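You operate a simulated robot arm through the tools that you are given. There is no shell and no other tool.

Carry out the task below with a simulated two-armed robot. There is one attempt and no reset: what you move stays moved.

TASK
Wrap four turns of white tape on the gauge nipple and screw the white gauge on.
Fine: put the tape back; open the orange valve only when the gauge is tight; leave the black gauge.

It is judged by the outcome, as a careful person would: the job done as asked, and still so three seconds after it is handed in. It fails if anything else is knocked over, pushed out of place, dropped, spilled or broken.

THE ROBOT
Two 6-joint arms with two-finger grippers on one trunk that stands fixed in place. Base frame: the origin is at the foot of the trunk, x ahead of it, y to its left, z up. Lengths are in mm, angles in rad, forces in N, time in s.
The left shoulder is at [30, 178, 1088], the right one opposite. With the tool pointing down near the work surface each hand reaches from about 440 to 840 mm from the base axis, measured 20 degrees to its own side. Payload 2.54 kg a hand.
The TCP of each hand is the grasp point between the finger pads, 30 mm short of the fingertips. In the tool frame z runs along the fingers and y along their closing line. Largest opening 116 mm; the body of the gripper starts 95 mm behind the TCP.
Orientation is told as [roll, pitch, yaw] about the base's x, y, z axes, in that order, counted from this pose: with the fingers straight down and closing along the base's y, the tool's x points along the base's -x, its y along +y and its z along -z.

THE INTERFACE
- The arms move only by the tool move_arm. It takes "left_plan", "right_plan" or both (then of equal length, played together; a hand with none holds still); each is a list of rows, each a list of 3 entries, a list of its own where there are three numbers: the shift along the base's x, y, z in units of 25 mm (1.0 is 25 mm), then the turn, a rotation vector about the base's x, y, z in units of 8 degrees (1.0 is 8 degrees), then the finger opening in mm, from 0 to 116. In form: [[[x, y, z], [ax, ay, az], hand], ...]. A call has 1 to 20 rows; each row shifts and turns the commanded pose from where the row before left it. A call with a number of a shift or a turn outside -1 to 1 is refused whole. Each row takes 0.2 s and may step no farther than 50 mm and 0.15 rad from the row before; otherwise, or with a gripper value out of range, the whole call is refused. Where a pose cannot be reached the arm comes as near as it can. A force on the tool above 50 N (or 10 N above the force at the start of the call, whichever is more), or a blocked arm, ends the call early, and 0.2 s more pass. The fingers move at their own pace (about 153 mm/s each) and stop on an object; they squeeze with about 38 N. The grip force told is the motor's: it shows also when the fingers shut on nothing. Time passes only in rows, and 0.2 s behind the last, so rows that do not move let the fingers close. It gives the time, the measured TCP pose, the force on the tool (base axes), the opening and the grip force at its end, in the units of the frame above (readings bear some noise), with the torque about the TCP (base axes, N m) and any sound that the robot's microphone picked up, and new pictures: "pictures" is both (left out), scene, wrist or none (wrist: the cameras of the hands that moved).
- Cameras (640 x 400 px; columns grow to the right, rows downward): "scene" is now at [47.7, -9.4, 1809.7]; the picture's right is [-0.13, -0.99, 0.00], its down [-0.76, 0.10, -0.65] and it looks along [0.64, -0.08, -0.76] (base axes); focal length 338 px, centre (320, 200). "left" rides on the left gripper at [69, 15, -122] in its tool frame; the picture's right is [-0.21, 0.98, 0.00], its down [-0.83, -0.18, -0.53] and it looks along [-0.52, -0.11, 0.85] (tool axes); focal length 251 px, centre (320, 200). "right" rides on the right gripper at [69, -15, -122] in its tool frame; the picture's right is [0.21, 0.98, 0.00], its down [-0.83, 0.18, -0.53] and it looks along [-0.52, 0.11, 0.85] (tool axes); focal length 251 px, centre (320, 200).
- raise_lower(by): slides the trunk up (or, below 0, down) by that many mm; the arms and the scene camera ride with it, the base frame stays. It gives what a move gives, with no picture.
- aim_head(pan, tilt): turns the head with the scene camera to pan (to the left, within 2.496 rad either way) and tilt (down, from -0.506 to 1.204), counted from straight ahead of the robot. It gives what a move gives, and a new picture of the scene camera.
- locate(camera, pixels): for up to 12 pixels [column, row] of the newest picture of that camera ("zoom" is the newest enlarged one), the place [x, y, z] in the base frame of the surface seen there, good to about 2 mm. It takes no simulated time.
- enlarge(camera, box): a new picture of the part [left, top, right, bottom] of that camera's present view, enlarged. It takes no simulated time.
- close_job(): hands the job in; it is judged then, once.

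Unless the task says otherwise, let go and move clear before handing in.

The tools are called after "Call:" by a JSON object that holds its "fn" and its "kwargs". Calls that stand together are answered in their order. move_arm: Moves the arms, as the interface text tells. Its arguments: {"type":"object","properties":{"left_plan":{"type":"array","items":{"type":"array"}},"right_plan":{"type":"array","items":{"type":"array"}},"pictures":{"type":"string","enum":["both","scene","wrist","none"]}},"required":[]} The other tools are called the same way: raise_lower (by) slides the trunk up or down; aim_head (pan, tilt) turns the head that bears the scene camera; locate (camera, pixels) gives the place of the surface under pixels of a picture; enlarge (camera, box) takes an enlarged picture of a part of a camera's view; close_job () hands the job in.

At the start:

```text
t: 0.0
left_eef_pos: [615.6, 16.2, 1357.8]
left_ee_rot: [-0.001, 0.0, 0.001]
left_force: [0.0, 0.1, 0.1]
left_wrist_torque: [0.01, -0.02, 0.01]
left_finger_gap: 115.9
left_grip_force: 0.0
right_eef_pos: [365.7, -324.1, 1302.8]
right_ee_rot: [0.001, 0.001, -0.001]
right_force: [0.3, -0.3, -0.6]
right_wrist_torque: [-0.02, 0.04, 0.01]
right_finger_gap: 116.1
right_grip_force: 0.1
trunk travel left (down, up): [-300.0, 240.0]
head pan, tilt: [-0.127, 0.867]
```

scene: 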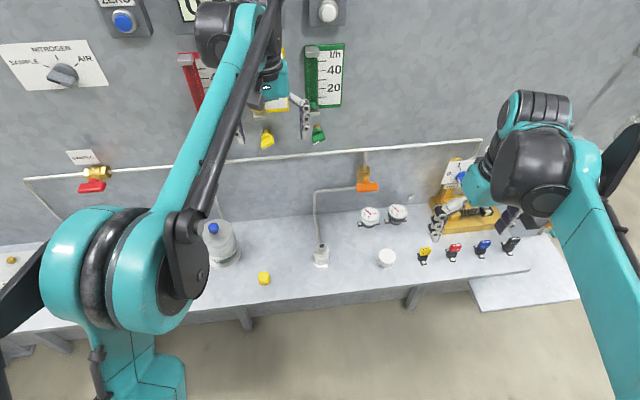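
right: 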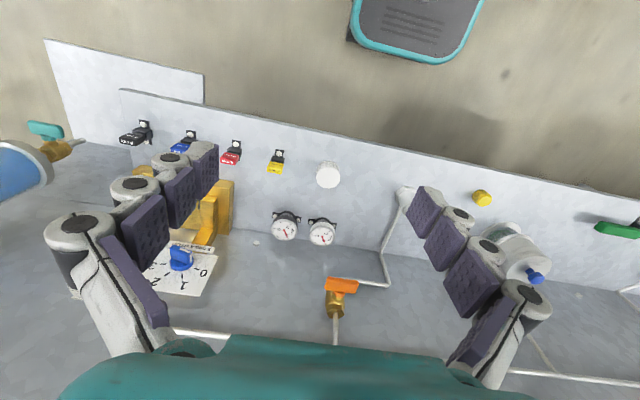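
left: 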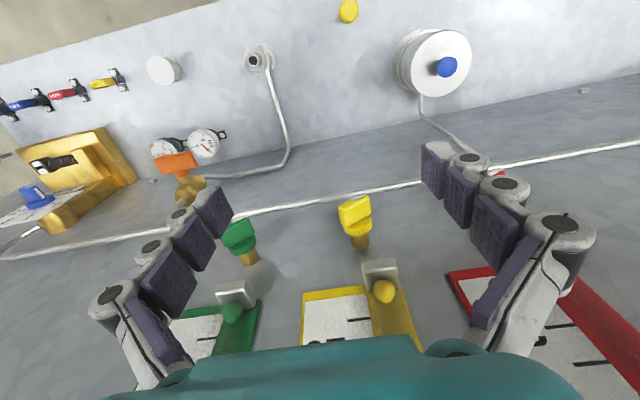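

The scene shows two gauges near (370,215) and (397,213), a white disc near (386,258) that may be the tape roll, a nipple near (320,255) and the orange valve at (367,186). I'll enlarge these to tell them apart.

Call:
{"fn": "enlarge", "kwargs": {"camera": "scene", "box": [290, 160, 450, 280]}}

Call:
{"fn": "enlarge", "kwargs": {"camera": "right", "box": [240, 130, 440, 330]}}

Call:
{"fn": "enlarge", "kwargs": {"camera": "left", "box": [130, 30, 300, 190]}}

```text
3.33 times, centred on (370, 220) of scene
```

zoom: 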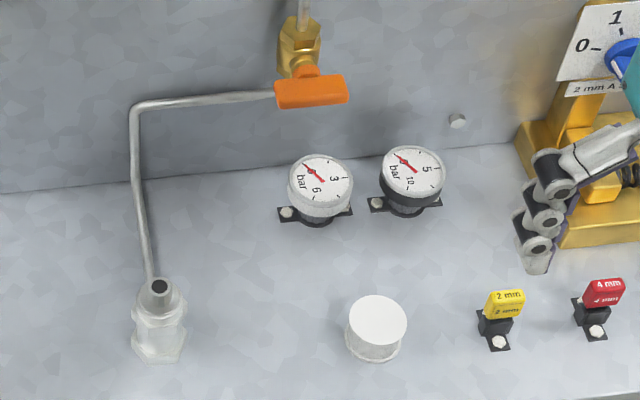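

```text
2.00 times, centred on (340, 230) of right
```

zoom: 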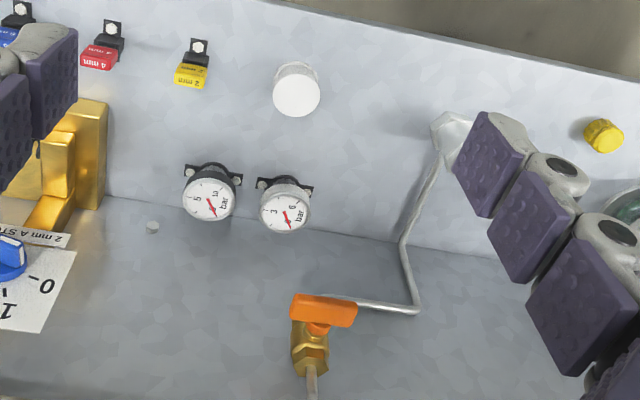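

```text
2.50 times, centred on (215, 110) of left
```

zoom: 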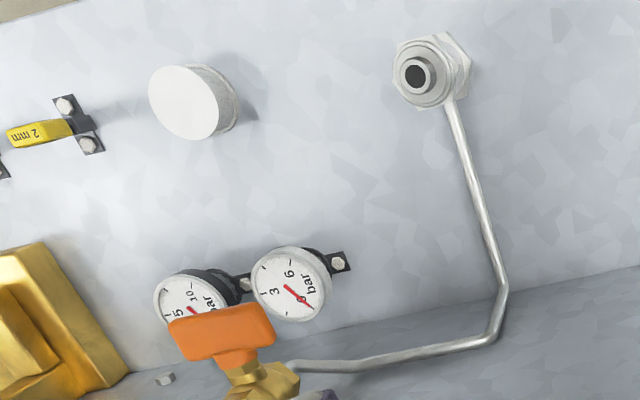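

The 0–6 bar gauge with the white case is at scene (370,216), and the black-cased 0–10 bar gauge is at (397,213). Next I'll locate the nipple, gauges, white disc and valve, and look at the rest of the scene.

Call:
{"fn": "locate", "kwargs": {"camera": "scene", "pixels": [[320, 245], [320, 262], [386, 253], [386, 266], [370, 213], [397, 211], [368, 187], [320, 275], [375, 264], [350, 245], [264, 278], [365, 172]]}}

Call:
{"fn": "enlarge", "kwargs": {"camera": "scene", "box": [180, 200, 300, 300]}}

Call:
{"fn": "enlarge", "kwargs": {"camera": "scene", "box": [410, 140, 570, 290]}}

Call:
{"fn": "enlarge", "kwargs": {"camera": "scene", "box": [0, 130, 200, 340]}}

```text
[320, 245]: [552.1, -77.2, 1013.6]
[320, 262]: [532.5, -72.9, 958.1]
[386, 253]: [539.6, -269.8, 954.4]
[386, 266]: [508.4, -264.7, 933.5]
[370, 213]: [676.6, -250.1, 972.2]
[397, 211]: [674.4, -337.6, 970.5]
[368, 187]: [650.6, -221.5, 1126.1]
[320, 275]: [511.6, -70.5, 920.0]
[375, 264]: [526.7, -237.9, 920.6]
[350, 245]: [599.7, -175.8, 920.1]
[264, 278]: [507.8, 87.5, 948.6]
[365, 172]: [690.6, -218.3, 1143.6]
```

```text
4.00 times, centred on (240, 250) of scene
```

zoom: 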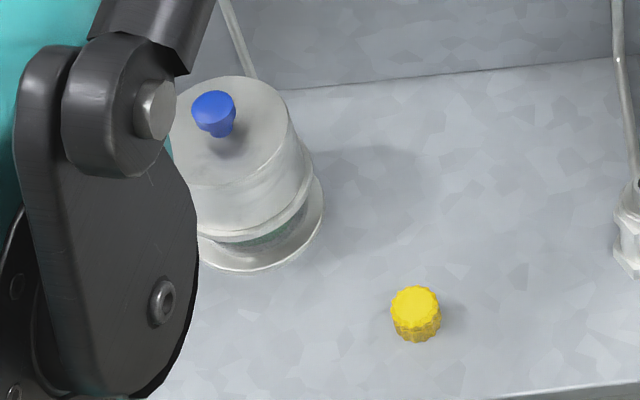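

```text
2.67 times, centred on (490, 215) of scene
```

zoom: 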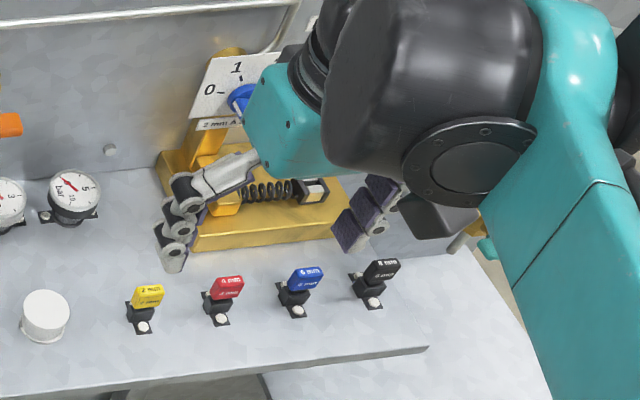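

```text
1.90 times, centred on (100, 235) of scene
```

zoom: 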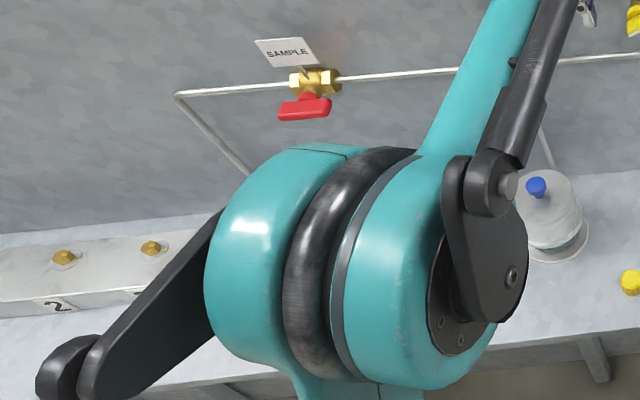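

The tape candidate is the white cylinder at about (525,-267), with its top at z≈954. The nipple tip is at about (552,-77,1013). I'll locate the pipe run and bring the right hand closer to look at the roll and gauges.

Call:
{"fn": "locate", "kwargs": {"camera": "scene", "pixels": [[314, 190], [316, 210], [318, 228], [330, 189], [350, 187], [372, 187], [360, 187], [376, 188], [320, 240], [320, 237], [404, 195], [340, 220]]}}

Call:
{"fn": "move_arm", "kwargs": {"right_plan": [[[0.65, 0.31, -0.87], [0, 0, 0], 116], [[0.65, 0.31, -0.87], [0, 0, 0], 116], [[0.65, 0.31, -0.87], [0, 0, 0], 116], [[0.65, 0.31, -0.87], [0, 0, 0], 116], [[0.65, 0.31, -0.87], [0, 0, 0], 116], [[0.65, 0.31, -0.87], [0, 0, 0], 116], [[0.65, 0.31, -0.87], [0, 0, 0], 116]], "pictures": "both"}}

```text
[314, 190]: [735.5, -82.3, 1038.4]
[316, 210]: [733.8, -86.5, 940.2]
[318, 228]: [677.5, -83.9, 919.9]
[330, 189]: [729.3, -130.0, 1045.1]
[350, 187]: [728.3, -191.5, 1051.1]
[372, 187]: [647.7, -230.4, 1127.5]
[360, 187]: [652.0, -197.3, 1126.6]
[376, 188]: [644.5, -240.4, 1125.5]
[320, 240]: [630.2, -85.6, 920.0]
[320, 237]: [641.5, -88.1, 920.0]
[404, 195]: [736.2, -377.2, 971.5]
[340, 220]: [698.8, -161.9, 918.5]
```

```text
t: 1.6
left_eef_pos: [617.7, 15.3, 1357.7]
left_ee_rot: [0.0, 0.001, 0.0]
left_force: [0.5, -0.5, -0.8]
left_wrist_torque: [0.02, 0.06, 0.0]
left_finger_gap: 116.1
left_grip_force: 0.0
right_eef_pos: [481.3, -268.7, 1150.7]
right_ee_rot: [0.0, 0.001, -0.001]
right_force: [-0.3, -0.8, -0.6]
right_wrist_torque: [0.0, 0.0, -0.02]
right_finger_gap: 116.1
right_grip_force: 0.1
trunk travel left (down, up): [-300.0, 240.0]
head pan, tilt: [-0.127, 0.867]
```

scene: 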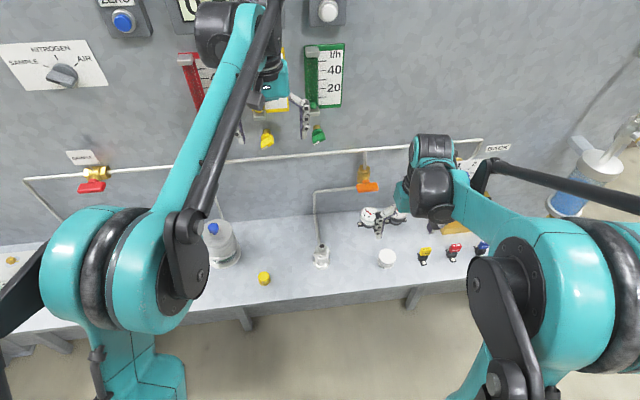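
right: 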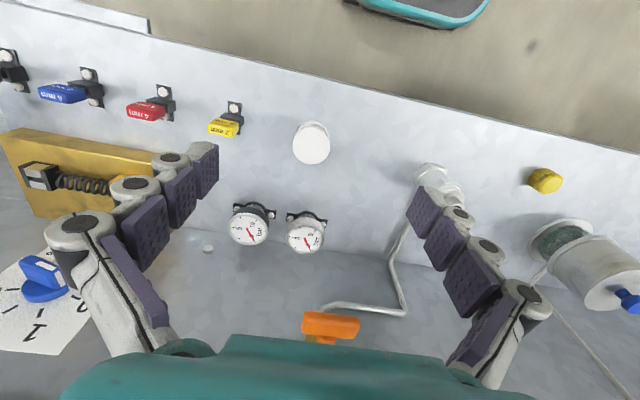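

The right camera now shows the white roll at (311,143) and the gauges at (250,225) and (306,233). I'll enlarge both.

Call:
{"fn": "enlarge", "kwargs": {"camera": "right", "box": [270, 100, 350, 180]}}

Call:
{"fn": "enlarge", "kwargs": {"camera": "right", "box": [215, 185, 345, 265]}}

Call:
{"fn": "enlarge", "kwargs": {"camera": "right", "box": [380, 140, 500, 240]}}

Call:
{"fn": "locate", "kwargs": {"camera": "right", "pixels": [[310, 148], [310, 126], [293, 147], [329, 147], [310, 163], [311, 123], [300, 231], [250, 225], [287, 214], [325, 216], [400, 275], [350, 304]]}}

```text
5.00 times, centred on (310, 140) of right
```

zoom: 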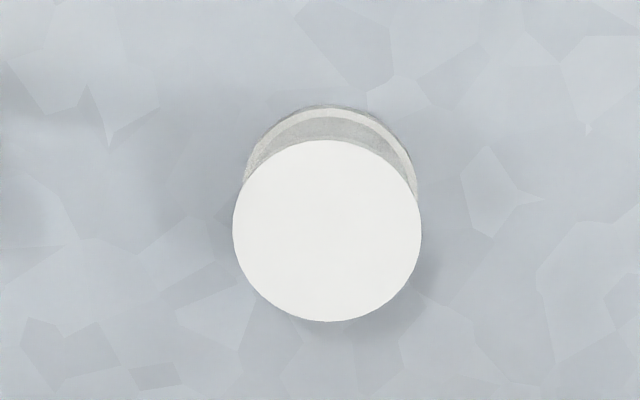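

```text
4.92 times, centred on (280, 225) of right
```

zoom: 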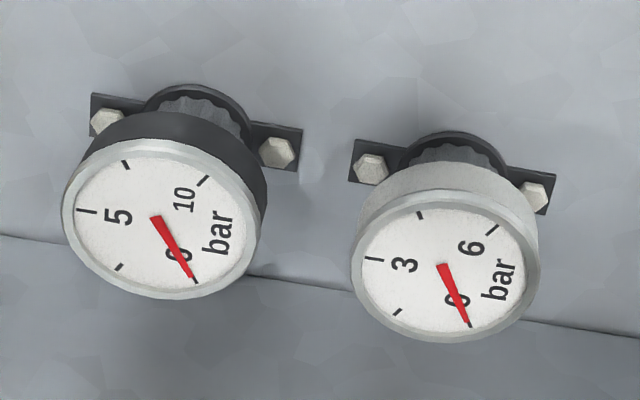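

```text
4.00 times, centred on (440, 190) of right
```

zoom: 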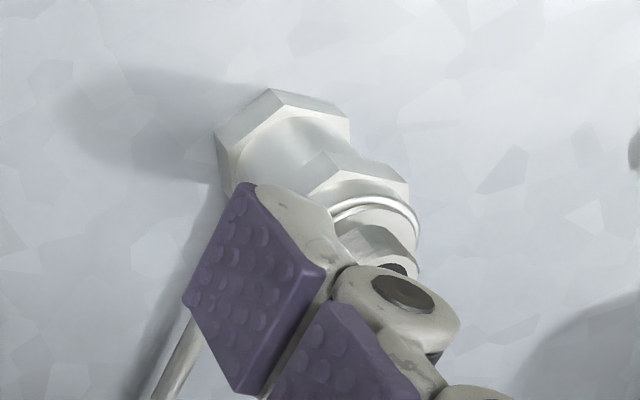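

```text
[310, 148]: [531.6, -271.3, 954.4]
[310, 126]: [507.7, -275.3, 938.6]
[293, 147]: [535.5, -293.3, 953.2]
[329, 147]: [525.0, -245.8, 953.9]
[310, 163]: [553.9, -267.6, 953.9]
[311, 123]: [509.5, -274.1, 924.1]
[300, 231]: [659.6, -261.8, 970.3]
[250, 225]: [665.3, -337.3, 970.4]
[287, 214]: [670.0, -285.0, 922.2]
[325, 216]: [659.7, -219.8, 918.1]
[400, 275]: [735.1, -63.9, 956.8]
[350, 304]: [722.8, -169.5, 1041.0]
```

The roll is a spool about 48 mm across with its top at z≈954. Both gauges sit in black bench clips with a fluted stem below the case. I'll draw the left hand back out of the way and shift the right hand so its camera sees the nipple unobstructed.

Call:
{"fn": "move_arm", "kwargs": {"left_plan": [[[-1, 0, 0], [0, 0, 0], 116], [[-1, 0, 0], [0, 0, 0], 116], [[-1, 0, 0], [0, 0, 0], 116], [[-1, 0.3, 0], [0, 0, 0], 116], [[-0.8, 1, 0], [0, 0, 0], 116], [[-0.5, 1, 0], [0, 0, 0], 116], [[0, 1, 0], [0, 0, 0], 116], [[0, 1, 0], [0, 0, 0], 116], [[0, 1, 0], [0, 0, 0], 116], [[0, 1, 0], [0, 0, 0], 116]], "right_plan": [[[-0.2, 0.7, 0], [0, 0, 0], 116], [[-0.2, 0.7, 0], [0, 0, 0], 116], [[-0.2, 0.7, 0], [0, 0, 0], 116], [[-0.2, 0.7, 0], [0, 0, 0], 116], [[-0.2, 0.7, 0], [0, 0, 0], 116], [[-0.2, 0.7, 0], [0, 0, 0], 116], [[-0.2, 0.7, 0], [0, 0, 0], 116], [[-0.2, 0.7, 0], [0, 0, 0], 116], [[-0.2, 0.7, 0], [0, 0, 0], 116], [[-0.2, 0.5, 0], [0, 0, 0], 116]], "pictures": "both"}}

```text
t: 3.8
left_eef_pos: [483.0, 175.9, 1356.7]
left_ee_rot: [0.001, -0.001, 0.001]
left_force: [-1.1, 0.4, 0.8]
left_wrist_torque: [-0.03, -0.01, 0.03]
left_finger_gap: 116.1
left_grip_force: 0.1
right_eef_pos: [428.2, -96.8, 1148.7]
right_ee_rot: [0.0, 0.001, 0.0]
right_force: [0.2, 0.1, -0.1]
right_wrist_torque: [0.02, 0.0, 0.01]
right_finger_gap: 116.2
right_grip_force: 0.1
trunk travel left (down, up): [-300.0, 240.0]
head pan, tilt: [-0.127, 0.867]
```

scene: 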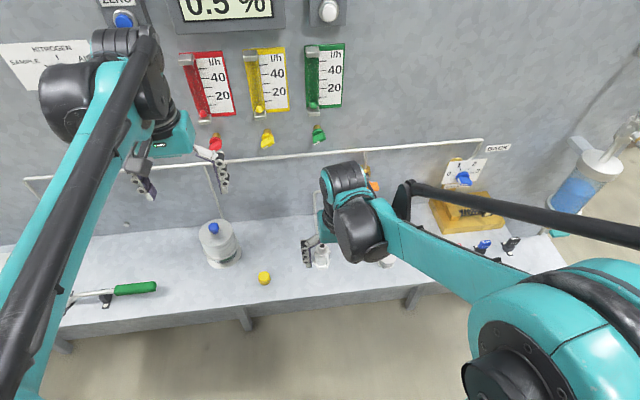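
right: 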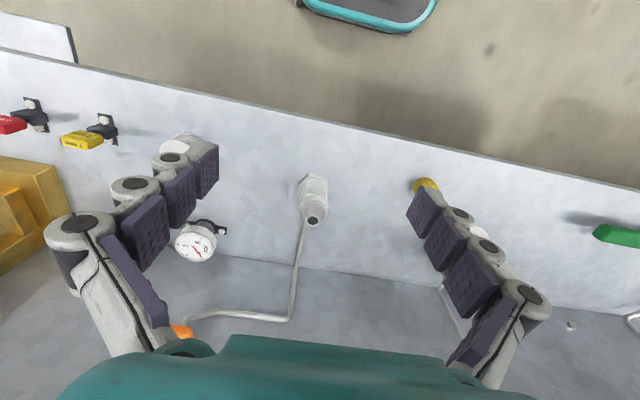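
left: 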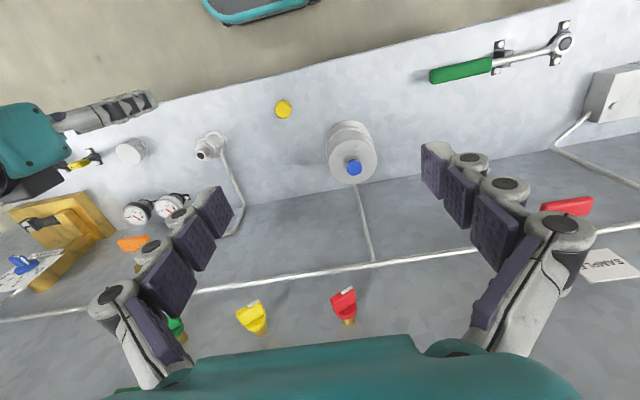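

The nipple is now clear at right (312,200). I'll enlarge it and measure it.

Call:
{"fn": "enlarge", "kwargs": {"camera": "right", "box": [280, 160, 350, 240]}}

Call:
{"fn": "locate", "kwargs": {"camera": "right", "pixels": [[312, 222], [306, 222], [319, 222], [312, 212], [312, 216], [312, 203], [312, 196], [312, 185], [312, 176], [300, 200], [326, 200], [298, 290]]}}

Call:
{"fn": "enlarge", "kwargs": {"camera": "left", "box": [410, 10, 600, 130]}}

Call:
{"fn": "enlarge", "kwargs": {"camera": "left", "box": [90, 110, 260, 260]}}

```text
5.00 times, centred on (315, 200) of right
```

zoom: 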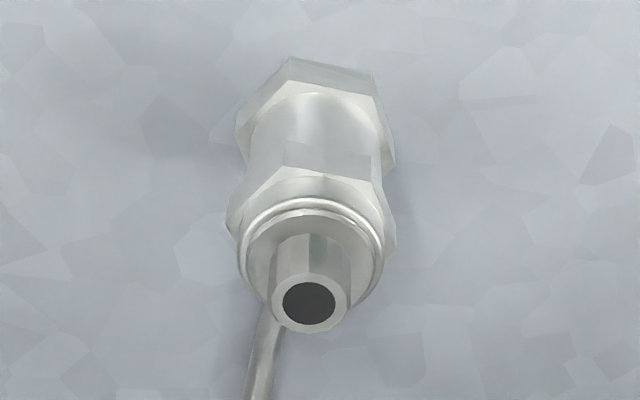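

```text
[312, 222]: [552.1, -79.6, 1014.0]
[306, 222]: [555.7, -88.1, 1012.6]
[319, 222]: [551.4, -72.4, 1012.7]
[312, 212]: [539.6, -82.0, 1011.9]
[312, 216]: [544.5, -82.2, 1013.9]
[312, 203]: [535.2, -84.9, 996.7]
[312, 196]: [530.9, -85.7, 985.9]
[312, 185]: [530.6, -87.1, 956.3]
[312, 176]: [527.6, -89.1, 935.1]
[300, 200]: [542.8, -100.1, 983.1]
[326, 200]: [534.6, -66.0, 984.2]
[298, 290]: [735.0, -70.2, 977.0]
```

```text
3.33 times, centred on (505, 70) of left
```

zoom: 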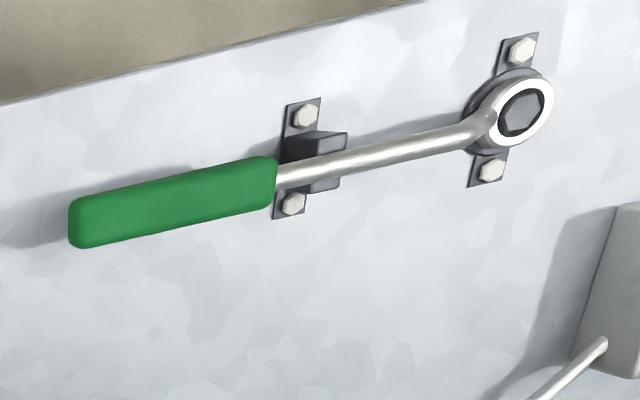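

```text
2.67 times, centred on (175, 185) of left
```

zoom: 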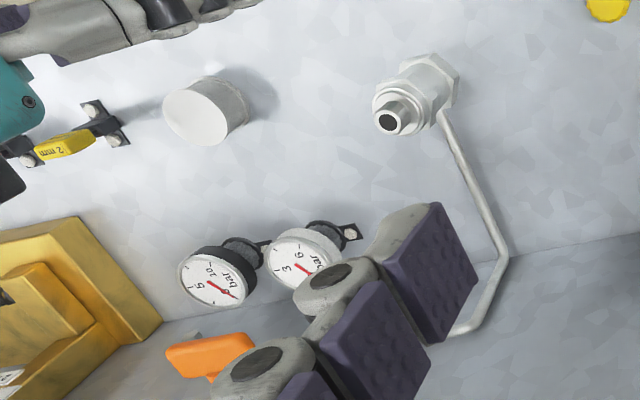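

The nipple tip is at z≈1014 and the shoulder ring at z≈996, with the axis near (548,-80). The green-handled ratchet isn't part of this job. I'll take the right hand over the white roll, checking above it before I grasp.

Call:
{"fn": "locate", "kwargs": {"camera": "left", "pixels": [[200, 154], [170, 202], [137, 209], [131, 150], [283, 108]]}}

Call:
{"fn": "move_arm", "kwargs": {"right_plan": [[[0.2, -1, -0.2], [0, 0, 0], 116], [[0.5, -1, -0.4], [0, 0, 0], 116], [[0.6, -1, -0.5], [0, 0, 0], 116], [[0.7, -1, -0.6], [0, 0, 0], 116], [[0.7, -1, -0.6], [0, 0, 0], 116], [[0.7, -1, -0.6], [0, 0, 0], 116], [[0.68, -0.91, -0.65], [0, 0, 0], 116]], "pictures": "both"}}

```text
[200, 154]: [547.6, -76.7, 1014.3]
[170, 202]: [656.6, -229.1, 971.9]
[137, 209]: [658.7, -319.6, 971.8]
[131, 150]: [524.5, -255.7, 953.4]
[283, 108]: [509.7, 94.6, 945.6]
```

```text
t: 5.4
left_eef_pos: [485.3, 173.3, 1356.8]
left_ee_rot: [0.0, -0.001, -0.002]
left_force: [0.0, -0.6, -1.2]
left_wrist_torque: [0.02, 0.03, 0.0]
left_finger_gap: 116.2
left_grip_force: 0.0
right_eef_pos: [531.0, -272.1, 1059.7]
right_ee_rot: [-0.002, 0.001, 0.001]
right_force: [0.1, -0.3, -1.1]
right_wrist_torque: [0.04, 0.03, 0.0]
right_finger_gap: 116.2
right_grip_force: 0.1
trunk travel left (down, up): [-300.0, 240.0]
head pan, tilt: [-0.127, 0.867]
```

scene: 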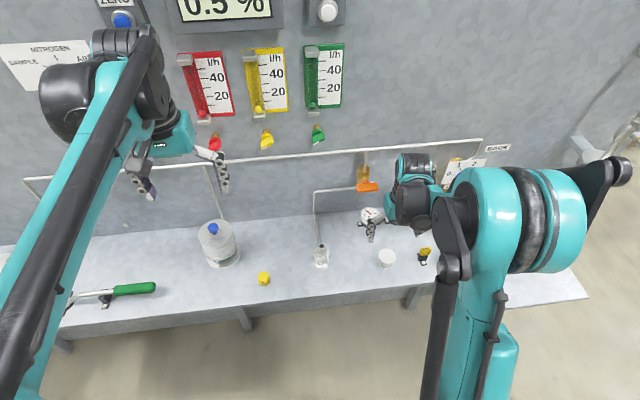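
right: 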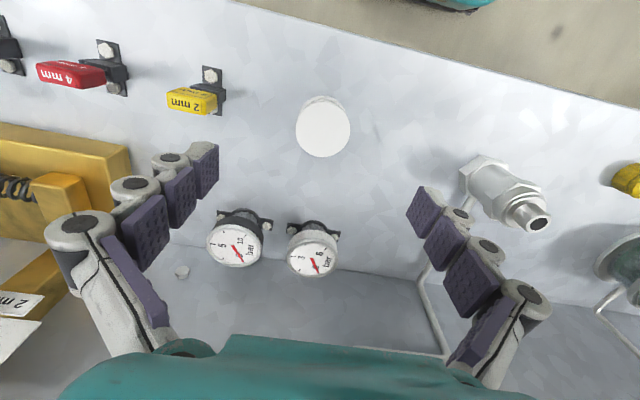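

The roll's top disc fills roughly (295–351, 103–157) in the right camera. I'll measure its edges and the gauges.

Call:
{"fn": "locate", "kwargs": {"camera": "right", "pixels": [[298, 130], [348, 130], [323, 107], [323, 154], [323, 130], [210, 245], [260, 244], [288, 256], [336, 252], [313, 252], [236, 242], [538, 224]]}}

Call:
{"fn": "enlarge", "kwargs": {"camera": "right", "box": [195, 190, 355, 290]}}

Call:
{"fn": "enlarge", "kwargs": {"camera": "right", "box": [450, 140, 570, 250]}}

Call:
{"fn": "enlarge", "kwargs": {"camera": "right", "box": [280, 80, 370, 170]}}

```text
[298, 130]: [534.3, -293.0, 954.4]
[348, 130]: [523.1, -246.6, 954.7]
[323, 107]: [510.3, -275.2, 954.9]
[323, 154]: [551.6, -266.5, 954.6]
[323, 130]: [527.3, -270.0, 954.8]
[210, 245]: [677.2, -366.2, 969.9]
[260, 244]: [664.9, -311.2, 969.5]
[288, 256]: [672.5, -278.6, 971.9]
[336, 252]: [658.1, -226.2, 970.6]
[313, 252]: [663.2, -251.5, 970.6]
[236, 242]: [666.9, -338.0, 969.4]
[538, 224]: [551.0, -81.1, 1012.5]
```

```text
4.00 times, centred on (275, 240) of right
```

zoom: 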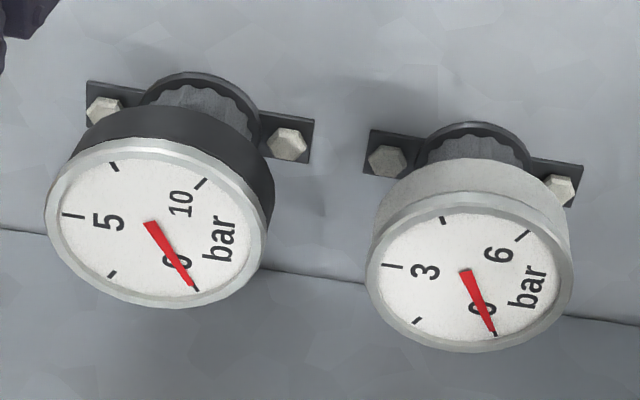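

```text
3.64 times, centred on (510, 195) of right
```

zoom: 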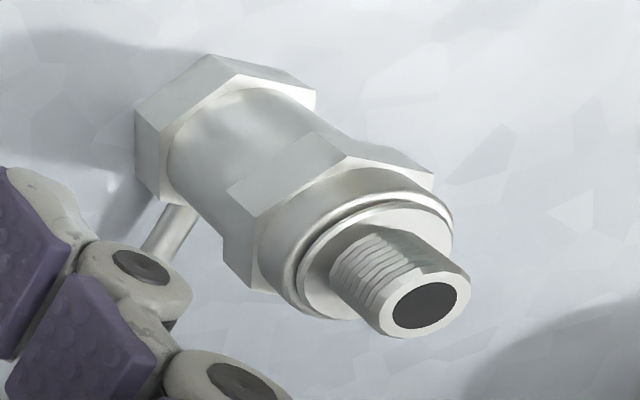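

```text
4.44 times, centred on (325, 125) of right
```

zoom: 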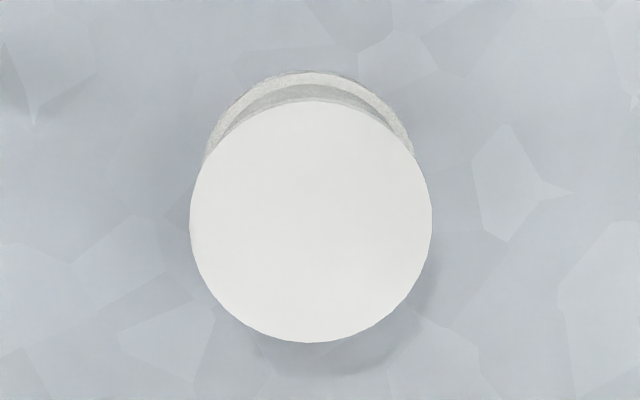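

The roll is centred at about (530,-270.5), about 52 mm across and 34 mm tall. The valve handle overhangs the white gauge, so I'll need a tilted approach for that later. First I'll lower straight down over the roll with the fingers open.

Call:
{"fn": "move_arm", "kwargs": {"right_plan": [[[-0.04, 0.06, -0.9], [0, 0, 0], 100], [[0, 0, -0.9], [0, 0, 0], 90], [[0, 0, -0.9], [0, 0, 0], 84], [[0, 0, -0.8], [0, 0, 0], 80], [[0, 0, -0.6], [0, 0, 0], 80], [[0, 0, 0], [0, 0, 0], 80]], "pictures": "both"}}

```text
t: 6.8
left_eef_pos: [483.1, 173.7, 1356.9]
left_ee_rot: [-0.001, 0.0, -0.002]
left_force: [-0.2, 0.5, -0.1]
left_wrist_torque: [0.02, 0.0, -0.01]
left_finger_gap: 116.3
left_grip_force: 0.1
right_eef_pos: [530.8, -269.6, 957.8]
right_ee_rot: [0.0, 0.002, 0.0]
right_force: [0.6, 1.0, -0.3]
right_wrist_torque: [-0.02, 0.0, 0.0]
right_finger_gap: 79.9
right_grip_force: 0.1
trunk travel left (down, up): [-300.0, 240.0]
head pan, tilt: [-0.127, 0.867]
```

scene: 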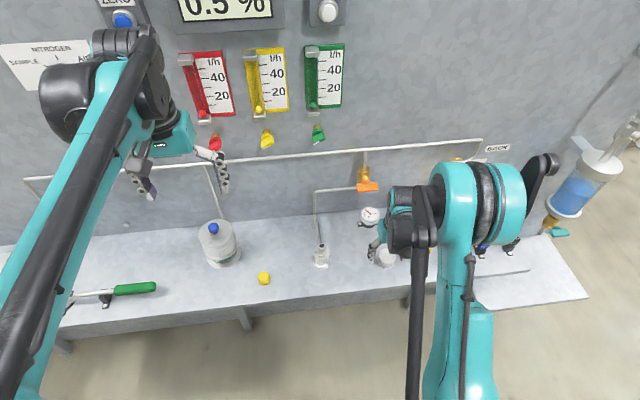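
right: 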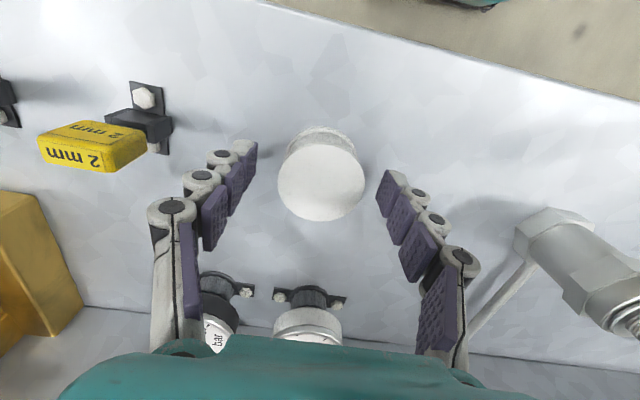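

The roll sits midway between the pads, with its disc centred at (321,183). I'll close on it in place.

Call:
{"fn": "move_arm", "kwargs": {"right_plan": [[[0, 0, 0], [0, 0, 0], 60], [[0, 0, 0], [0, 0, 0], 40], [[0, 0, 0], [0, 0, 0], 40], [[0, 0, 0], [0, 0, 0], 40]], "pictures": "wrist"}}

```text
t: 7.8
left_eef_pos: [483.1, 174.7, 1356.7]
left_ee_rot: [0.0, 0.001, 0.0]
left_force: [-1.6, -0.4, -0.3]
left_wrist_torque: [0.01, -0.02, -0.03]
left_finger_gap: 116.2
left_grip_force: 0.0
right_eef_pos: [531.0, -270.6, 958.6]
right_ee_rot: [0.0, 0.0, 0.0]
right_force: [0.5, -0.2, 0.5]
right_wrist_torque: [0.01, -0.01, 0.0]
right_finger_gap: 47.4
right_grip_force: 38.2
trunk travel left (down, up): [-300.0, 240.0]
head pan, tilt: [-0.127, 0.867]
```

right: 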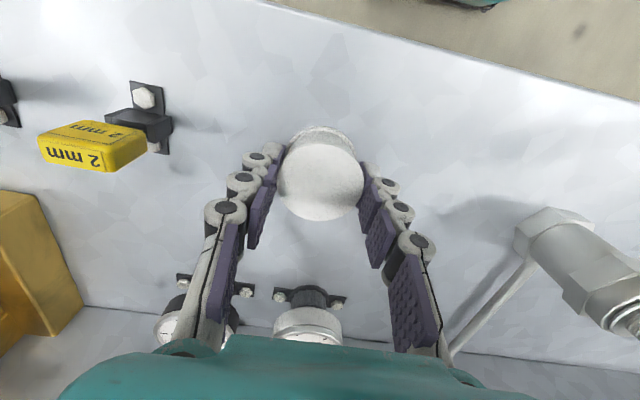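

The grip is firm, with a 47.4 mm gap and 38 N. I'll lift gently and check that the roll comes with the hand.

Call:
{"fn": "move_arm", "kwargs": {"right_plan": [[[0, 0, 0.4], [0, 0, 0], 40], [[0, 0, 0.8], [0, 0, 0], 40], [[0, 0, 1], [0, 0, 0], 40], [[0, 0, 1], [0, 0, 0], 40]], "pictures": "both"}}

```text
t: 8.8
left_eef_pos: [482.3, 174.8, 1356.8]
left_ee_rot: [0.0, -0.001, 0.0]
left_force: [0.5, -0.2, 0.9]
left_wrist_torque: [-0.01, -0.02, 0.0]
left_finger_gap: 115.8
left_grip_force: 0.1
right_eef_pos: [529.1, -270.0, 1038.9]
right_ee_rot: [0.001, -0.001, 0.001]
right_force: [0.3, 0.4, 0.0]
right_wrist_torque: [-0.01, 0.0, 0.0]
right_finger_gap: 47.1
right_grip_force: 37.4
trunk travel left (down, up): [-300.0, 240.0]
head pan, tilt: [-0.127, 0.867]
```

scene: 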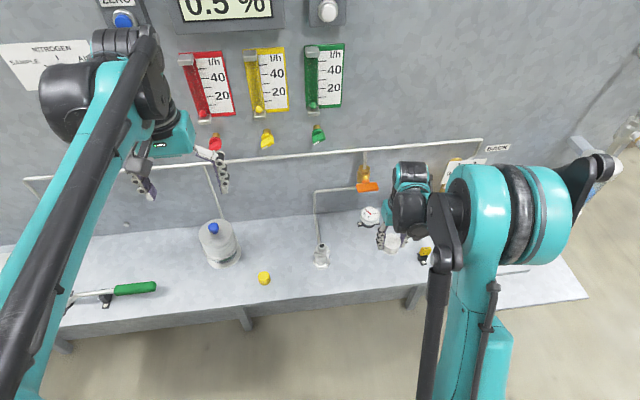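
right: 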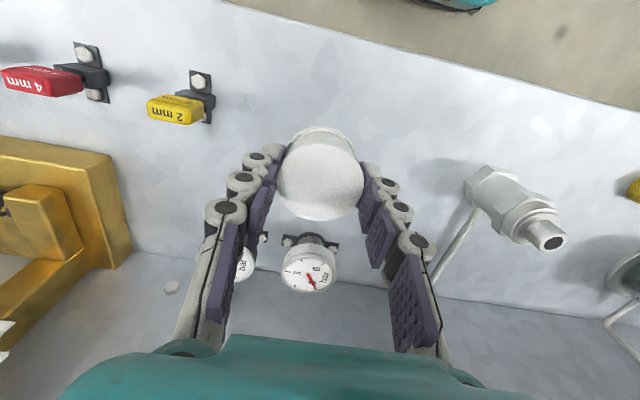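

The roll is held and came up cleanly. I'll measure the nipple's axis more exactly from this view before wrapping.

Call:
{"fn": "enlarge", "kwargs": {"camera": "right", "box": [510, 190, 590, 260]}}

Call:
{"fn": "enlarge", "kwargs": {"camera": "scene", "box": [295, 230, 345, 275]}}

```text
5.71 times, centred on (550, 225) of right
```

zoom: 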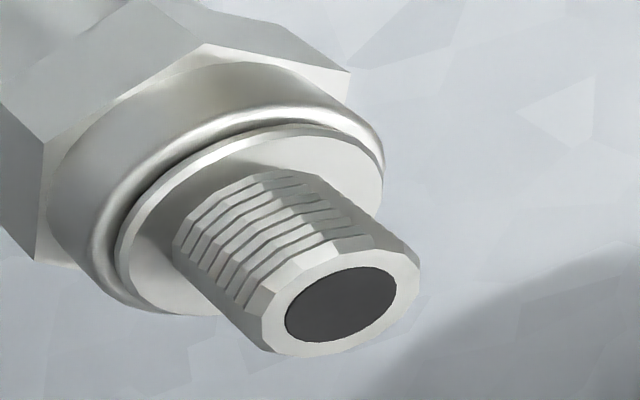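

```text
8.89 times, centred on (320, 252) of scene
```

zoom: 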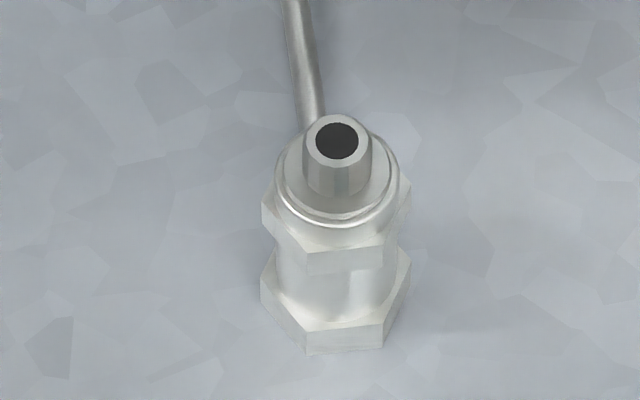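

The newest zoom shows the nipple tip ring centred at (337,141). I'll locate its centre and rim.

Call:
{"fn": "locate", "kwargs": {"camera": "zoom", "pixels": [[337, 141], [308, 143], [366, 141], [337, 118], [337, 165], [337, 185], [337, 208], [285, 180], [392, 180], [337, 265], [337, 335], [310, 100]]}}

Call:
{"fn": "locate", "kwargs": {"camera": "right", "pixels": [[554, 241], [546, 243], [561, 240], [553, 234], [553, 248], [532, 235], [570, 206]]}}

```text
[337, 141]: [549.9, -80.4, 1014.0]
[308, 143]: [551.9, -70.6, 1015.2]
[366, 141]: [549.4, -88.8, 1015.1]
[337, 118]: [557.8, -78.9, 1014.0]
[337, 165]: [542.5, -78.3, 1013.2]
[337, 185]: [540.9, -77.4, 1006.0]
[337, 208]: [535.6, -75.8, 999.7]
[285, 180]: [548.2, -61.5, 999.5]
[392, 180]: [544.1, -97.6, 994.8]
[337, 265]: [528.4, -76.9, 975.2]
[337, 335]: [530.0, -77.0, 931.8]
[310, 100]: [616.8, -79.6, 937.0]
```

```text
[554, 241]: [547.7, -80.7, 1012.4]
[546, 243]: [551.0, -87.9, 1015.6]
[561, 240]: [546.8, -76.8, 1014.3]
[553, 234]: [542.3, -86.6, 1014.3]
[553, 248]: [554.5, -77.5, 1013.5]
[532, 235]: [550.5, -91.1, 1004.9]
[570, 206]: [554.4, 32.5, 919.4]
```

The nipple axis is (549.5,-79.7), with its threads from z≈998 to 1014. I'll bring the roll to the right side of the nipple, 61 mm out with its middle at thread height, and then orbit clockwise as seen from above.

Call:
{"fn": "move_arm", "kwargs": {"right_plan": [[[0.136, 0.86, -0.079], [0, 0, 0], 40], [[0.136, 0.86, -0.079], [0, 0, 0], 40], [[0.136, 0.86, -0.079], [0, 0, 0], 40], [[0.136, 0.86, -0.079], [0, 0, 0], 40], [[0.136, 0.86, -0.079], [0, 0, 0], 40], [[0.136, 0.86, -0.079], [0, 0, 0], 40]], "pictures": "both"}}

```text
t: 10.2
left_eef_pos: [483.7, 174.9, 1356.7]
left_ee_rot: [0.001, 0.001, 0.0]
left_force: [0.7, 0.7, 0.1]
left_wrist_torque: [0.01, 0.0, -0.03]
left_finger_gap: 116.1
left_grip_force: 0.1
right_eef_pos: [552.3, -141.0, 1025.9]
right_ee_rot: [0.001, 0.001, 0.0]
right_force: [0.7, 0.1, -0.3]
right_wrist_torque: [-0.02, 0.02, -0.01]
right_finger_gap: 47.0
right_grip_force: 38.3
trunk travel left (down, up): [-300.0, 240.0]
head pan, tilt: [-0.127, 0.867]
```

scene: 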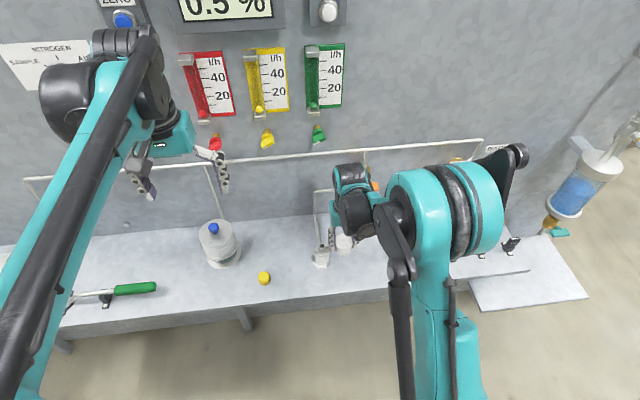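
right: 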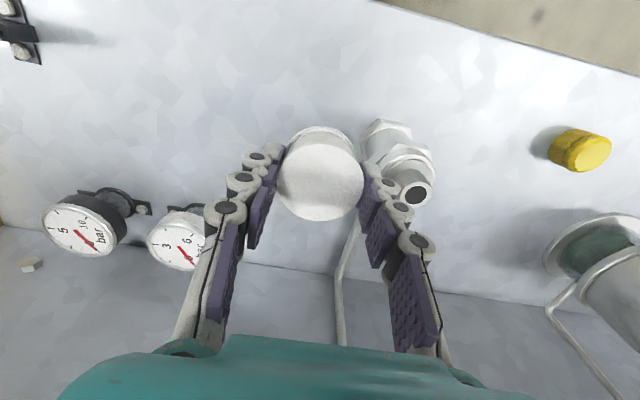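

The roll is at the nipple's right side with the finger clear of the tip at (415,195). I'll orbit the first quarter clockwise and look for tape laying on.

Call:
{"fn": "move_arm", "kwargs": {"right_plan": [[[-0.821, 0.145, 0], [0, 0, 0], 40], [[-0.722, 0.417, 0], [0, 0, 0], 40], [[-0.536, 0.638, 0], [0, 0, 0], 40], [[-0.285, 0.783, 0], [0, 0, 0], 40], [[0, 0.834, 0], [0, 0, 0], 40]], "pictures": "both"}}

Call:
{"fn": "enlarge", "kwargs": {"camera": "scene", "box": [290, 220, 370, 280]}}

Call:
{"fn": "enlarge", "kwargs": {"camera": "right", "box": [260, 110, 400, 290]}}

```text
t: 11.4
left_eef_pos: [484.0, 175.8, 1355.7]
left_ee_rot: [0.001, 0.0, -0.001]
left_force: [-0.4, -0.3, 0.2]
left_wrist_torque: [-0.02, -0.01, 0.0]
left_finger_gap: 116.2
left_grip_force: 0.0
right_eef_pos: [492.3, -69.9, 1025.3]
right_ee_rot: [0.0, 0.0, -0.001]
right_force: [-1.2, 0.4, -0.9]
right_wrist_torque: [-0.02, 0.0, -0.01]
right_finger_gap: 47.3
right_grip_force: 38.0
trunk travel left (down, up): [-300.0, 240.0]
head pan, tilt: [-0.127, 0.867]
```

scene: 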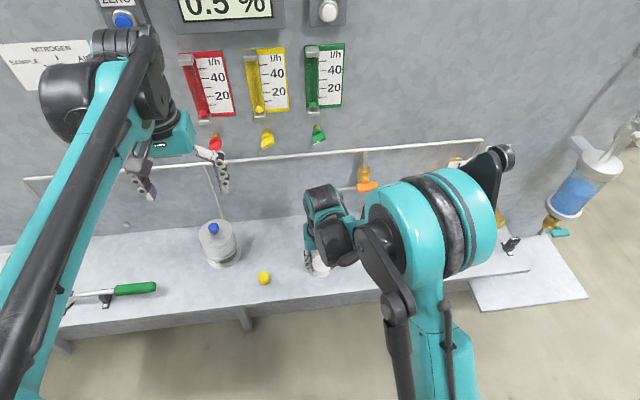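
right: 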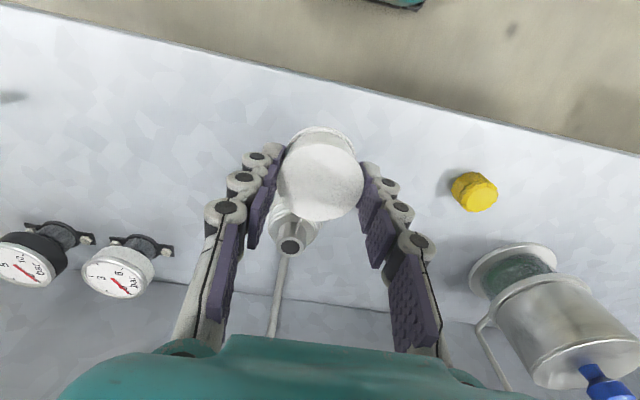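

```text
6.67 times, centred on (330, 250) of scene
```

zoom: 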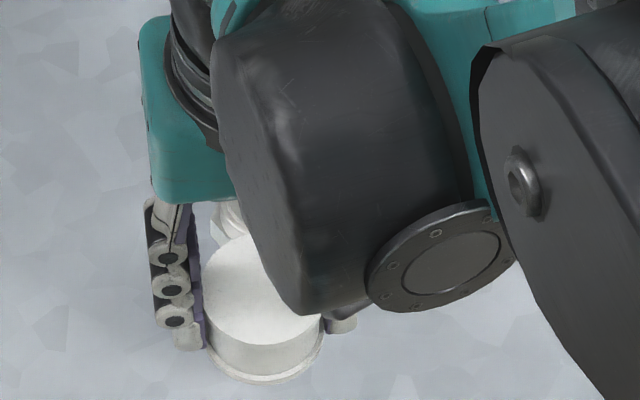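

```text
2.22 times, centred on (330, 200) of right
```

zoom: 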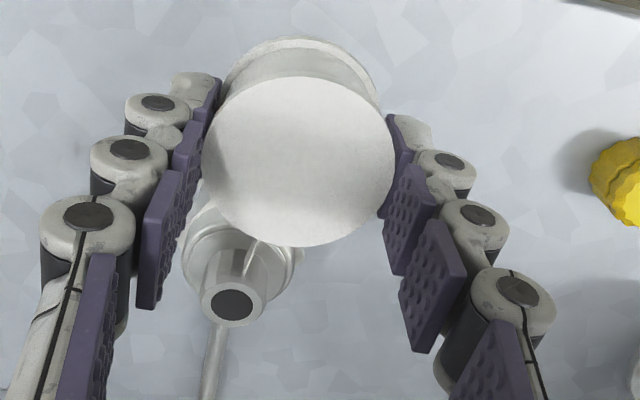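

There is a thin sliver between the nipple and the roll near zoom (250,250) that could be the tape paying out. I'll enlarge further.

Call:
{"fn": "enlarge", "kwargs": {"camera": "right", "box": [295, 195, 345, 260]}}

Call:
{"fn": "enlarge", "kwargs": {"camera": "left", "box": [130, 90, 270, 220]}}

```text
6.15 times, centred on (320, 228) of right
```

zoom: 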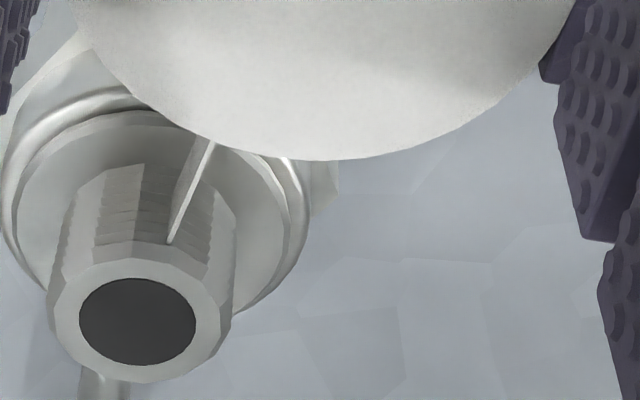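

```text
3.08 times, centred on (200, 155) of left
```

zoom: 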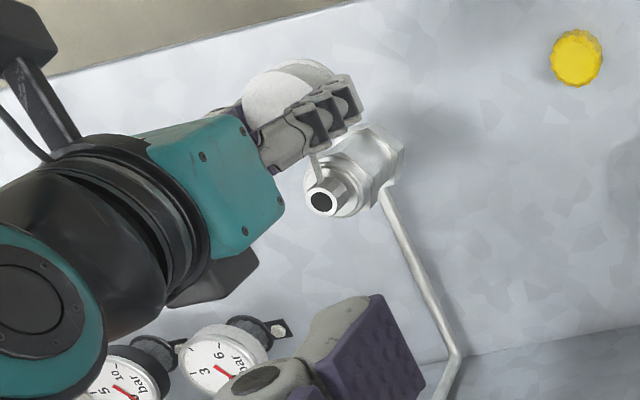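

A thin tape strip now runs from the roll to the threads at zoom (170,240), so the tape has attached. I'll finish the first full turn clockwise.

Call:
{"fn": "move_arm", "kwargs": {"right_plan": [[[0.285, 0.783, 0], [0, 0, 0], 40], [[0.536, 0.638, 0], [0, 0, 0], 40], [[0.722, 0.417, 0], [0, 0, 0], 40], [[0.821, 0.145, 0], [0, 0, 0], 40], [[0.821, -0.145, 0], [0, 0, 0], 40]], "pictures": "both"}}

Call:
{"fn": "enlarge", "kwargs": {"camera": "right", "box": [200, 110, 400, 290]}}

Call:
{"fn": "enlarge", "kwargs": {"camera": "left", "box": [150, 110, 250, 200]}}

Call:
{"fn": "enlarge", "kwargs": {"camera": "scene", "box": [290, 220, 370, 280]}}

```text
t: 12.6
left_eef_pos: [483.8, 174.8, 1356.2]
left_ee_rot: [0.0, 0.0, 0.0]
left_force: [-0.5, -0.5, -0.1]
left_wrist_torque: [-0.01, 0.03, 0.0]
left_finger_gap: 115.9
left_grip_force: 0.1
right_eef_pos: [572.9, -23.5, 1025.6]
right_ee_rot: [0.0, -0.001, -0.001]
right_force: [0.8, 0.3, -0.6]
right_wrist_torque: [0.04, 0.0, 0.0]
right_finger_gap: 47.1
right_grip_force: 38.4
trunk travel left (down, up): [-300.0, 240.0]
head pan, tilt: [-0.127, 0.867]
```

scene: 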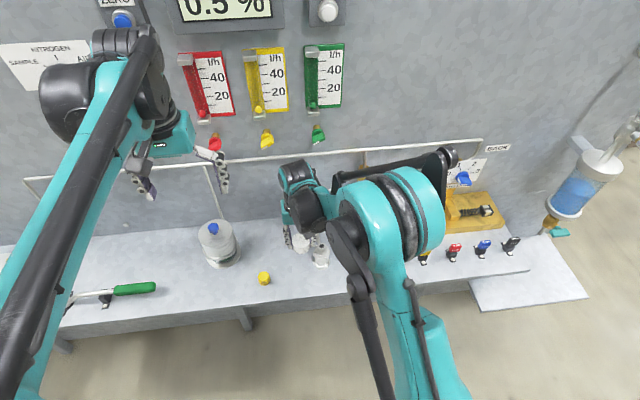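
right: 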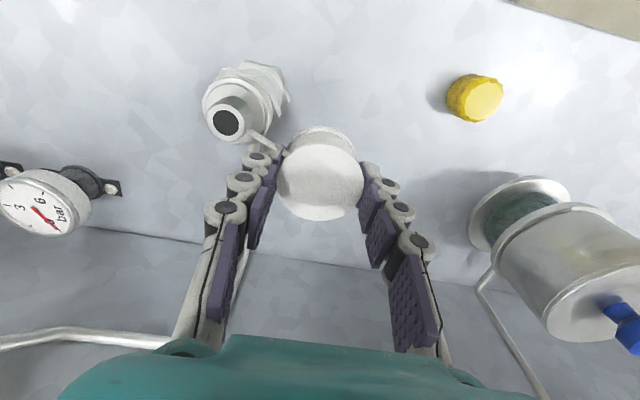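

```text
2.22 times, centred on (300, 200) of right
```

zoom: 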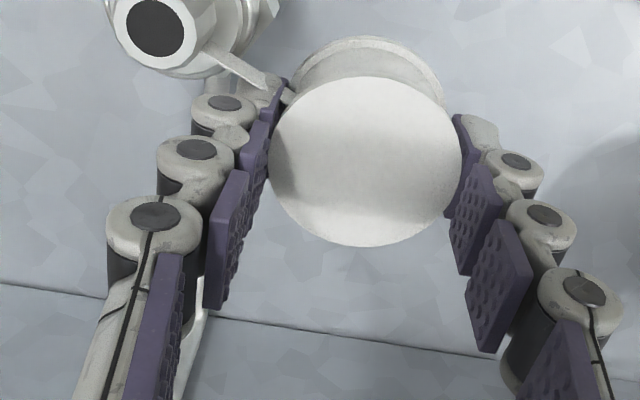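

```text
4.44 times, centred on (200, 155) of left
```

zoom: 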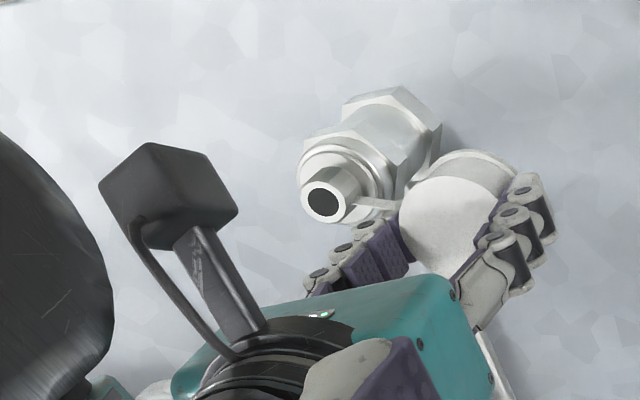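

```text
6.67 times, centred on (330, 250) of scene
```

zoom: 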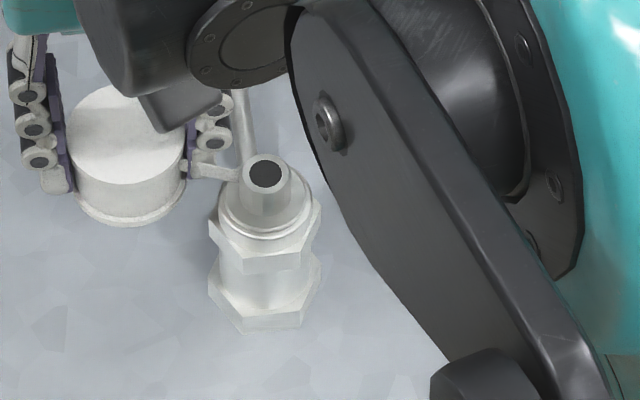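

The tape strip runs from the nipple to the roll at scene zoom (215,170), and forces are near zero. I'll complete the first turn back to the right side.

Call:
{"fn": "move_arm", "kwargs": {"right_plan": [[[0.722, -0.417, 0], [0, 0, 0], 40], [[0.536, -0.638, 0], [0, 0, 0], 40], [[0.285, -0.783, 0], [0, 0, 0], 40], [[0, -0.834, 0], [0, 0, 0], 40], [[-0.285, -0.783, 0], [0, 0, 0], 40], [[-0.536, -0.638, 0], [0, 0, 0], 40], [[-0.722, -0.417, 0], [0, 0, 0], 40], [[-0.821, -0.145, 0], [0, 0, 0], 40]], "pictures": "both"}}

Call:
{"fn": "enlarge", "kwargs": {"camera": "right", "box": [350, 110, 450, 220]}}

Call:
{"fn": "enlarge", "kwargs": {"camera": "left", "box": [150, 110, 250, 200]}}

```text
t: 14.4
left_eef_pos: [482.6, 175.9, 1356.6]
left_ee_rot: [-0.001, 0.0, 0.0]
left_force: [0.4, 0.5, -0.1]
left_wrist_torque: [0.0, -0.05, 0.0]
left_finger_gap: 116.0
left_grip_force: 0.0
right_eef_pos: [550.0, -142.2, 1027.7]
right_ee_rot: [0.0, 0.0, 0.0]
right_force: [-0.2, -0.1, 0.1]
right_wrist_torque: [-0.03, 0.01, 0.02]
right_finger_gap: 47.2
right_grip_force: 38.3
trunk travel left (down, up): [-300.0, 240.0]
head pan, tilt: [-0.127, 0.867]
```

scene: 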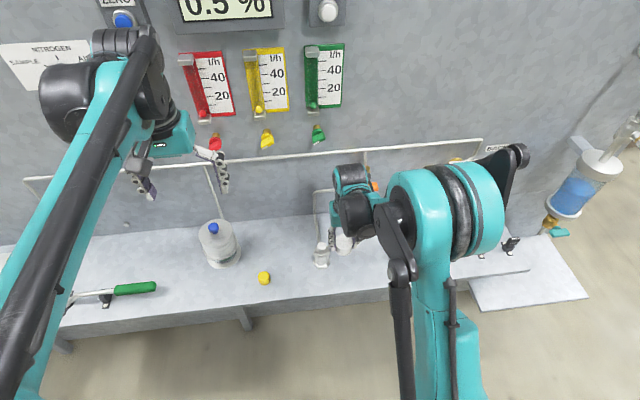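
right: 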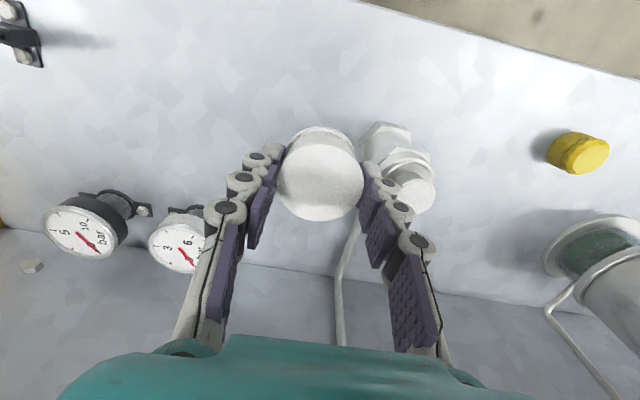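

```text
3.64 times, centred on (400, 165) of right
```

zoom: 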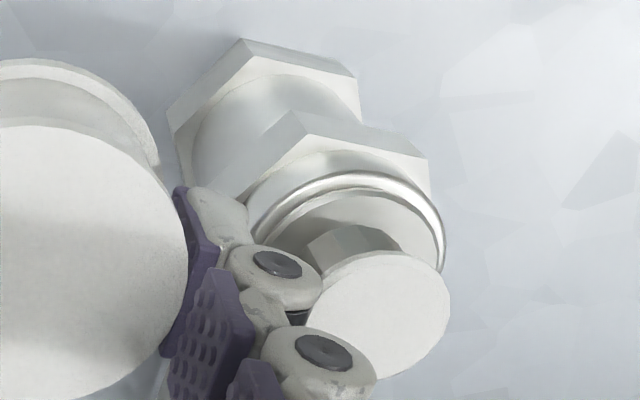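

```text
4.44 times, centred on (200, 155) of left
```

zoom: 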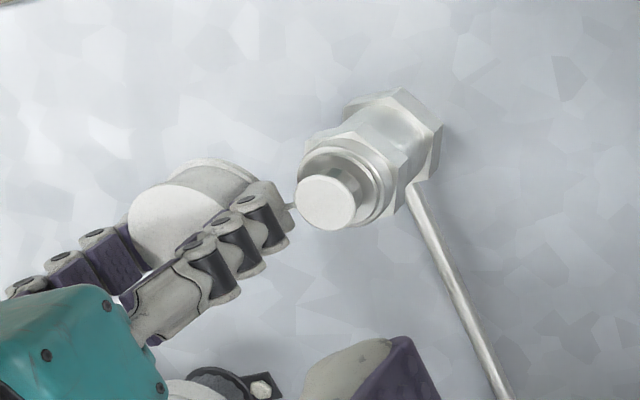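

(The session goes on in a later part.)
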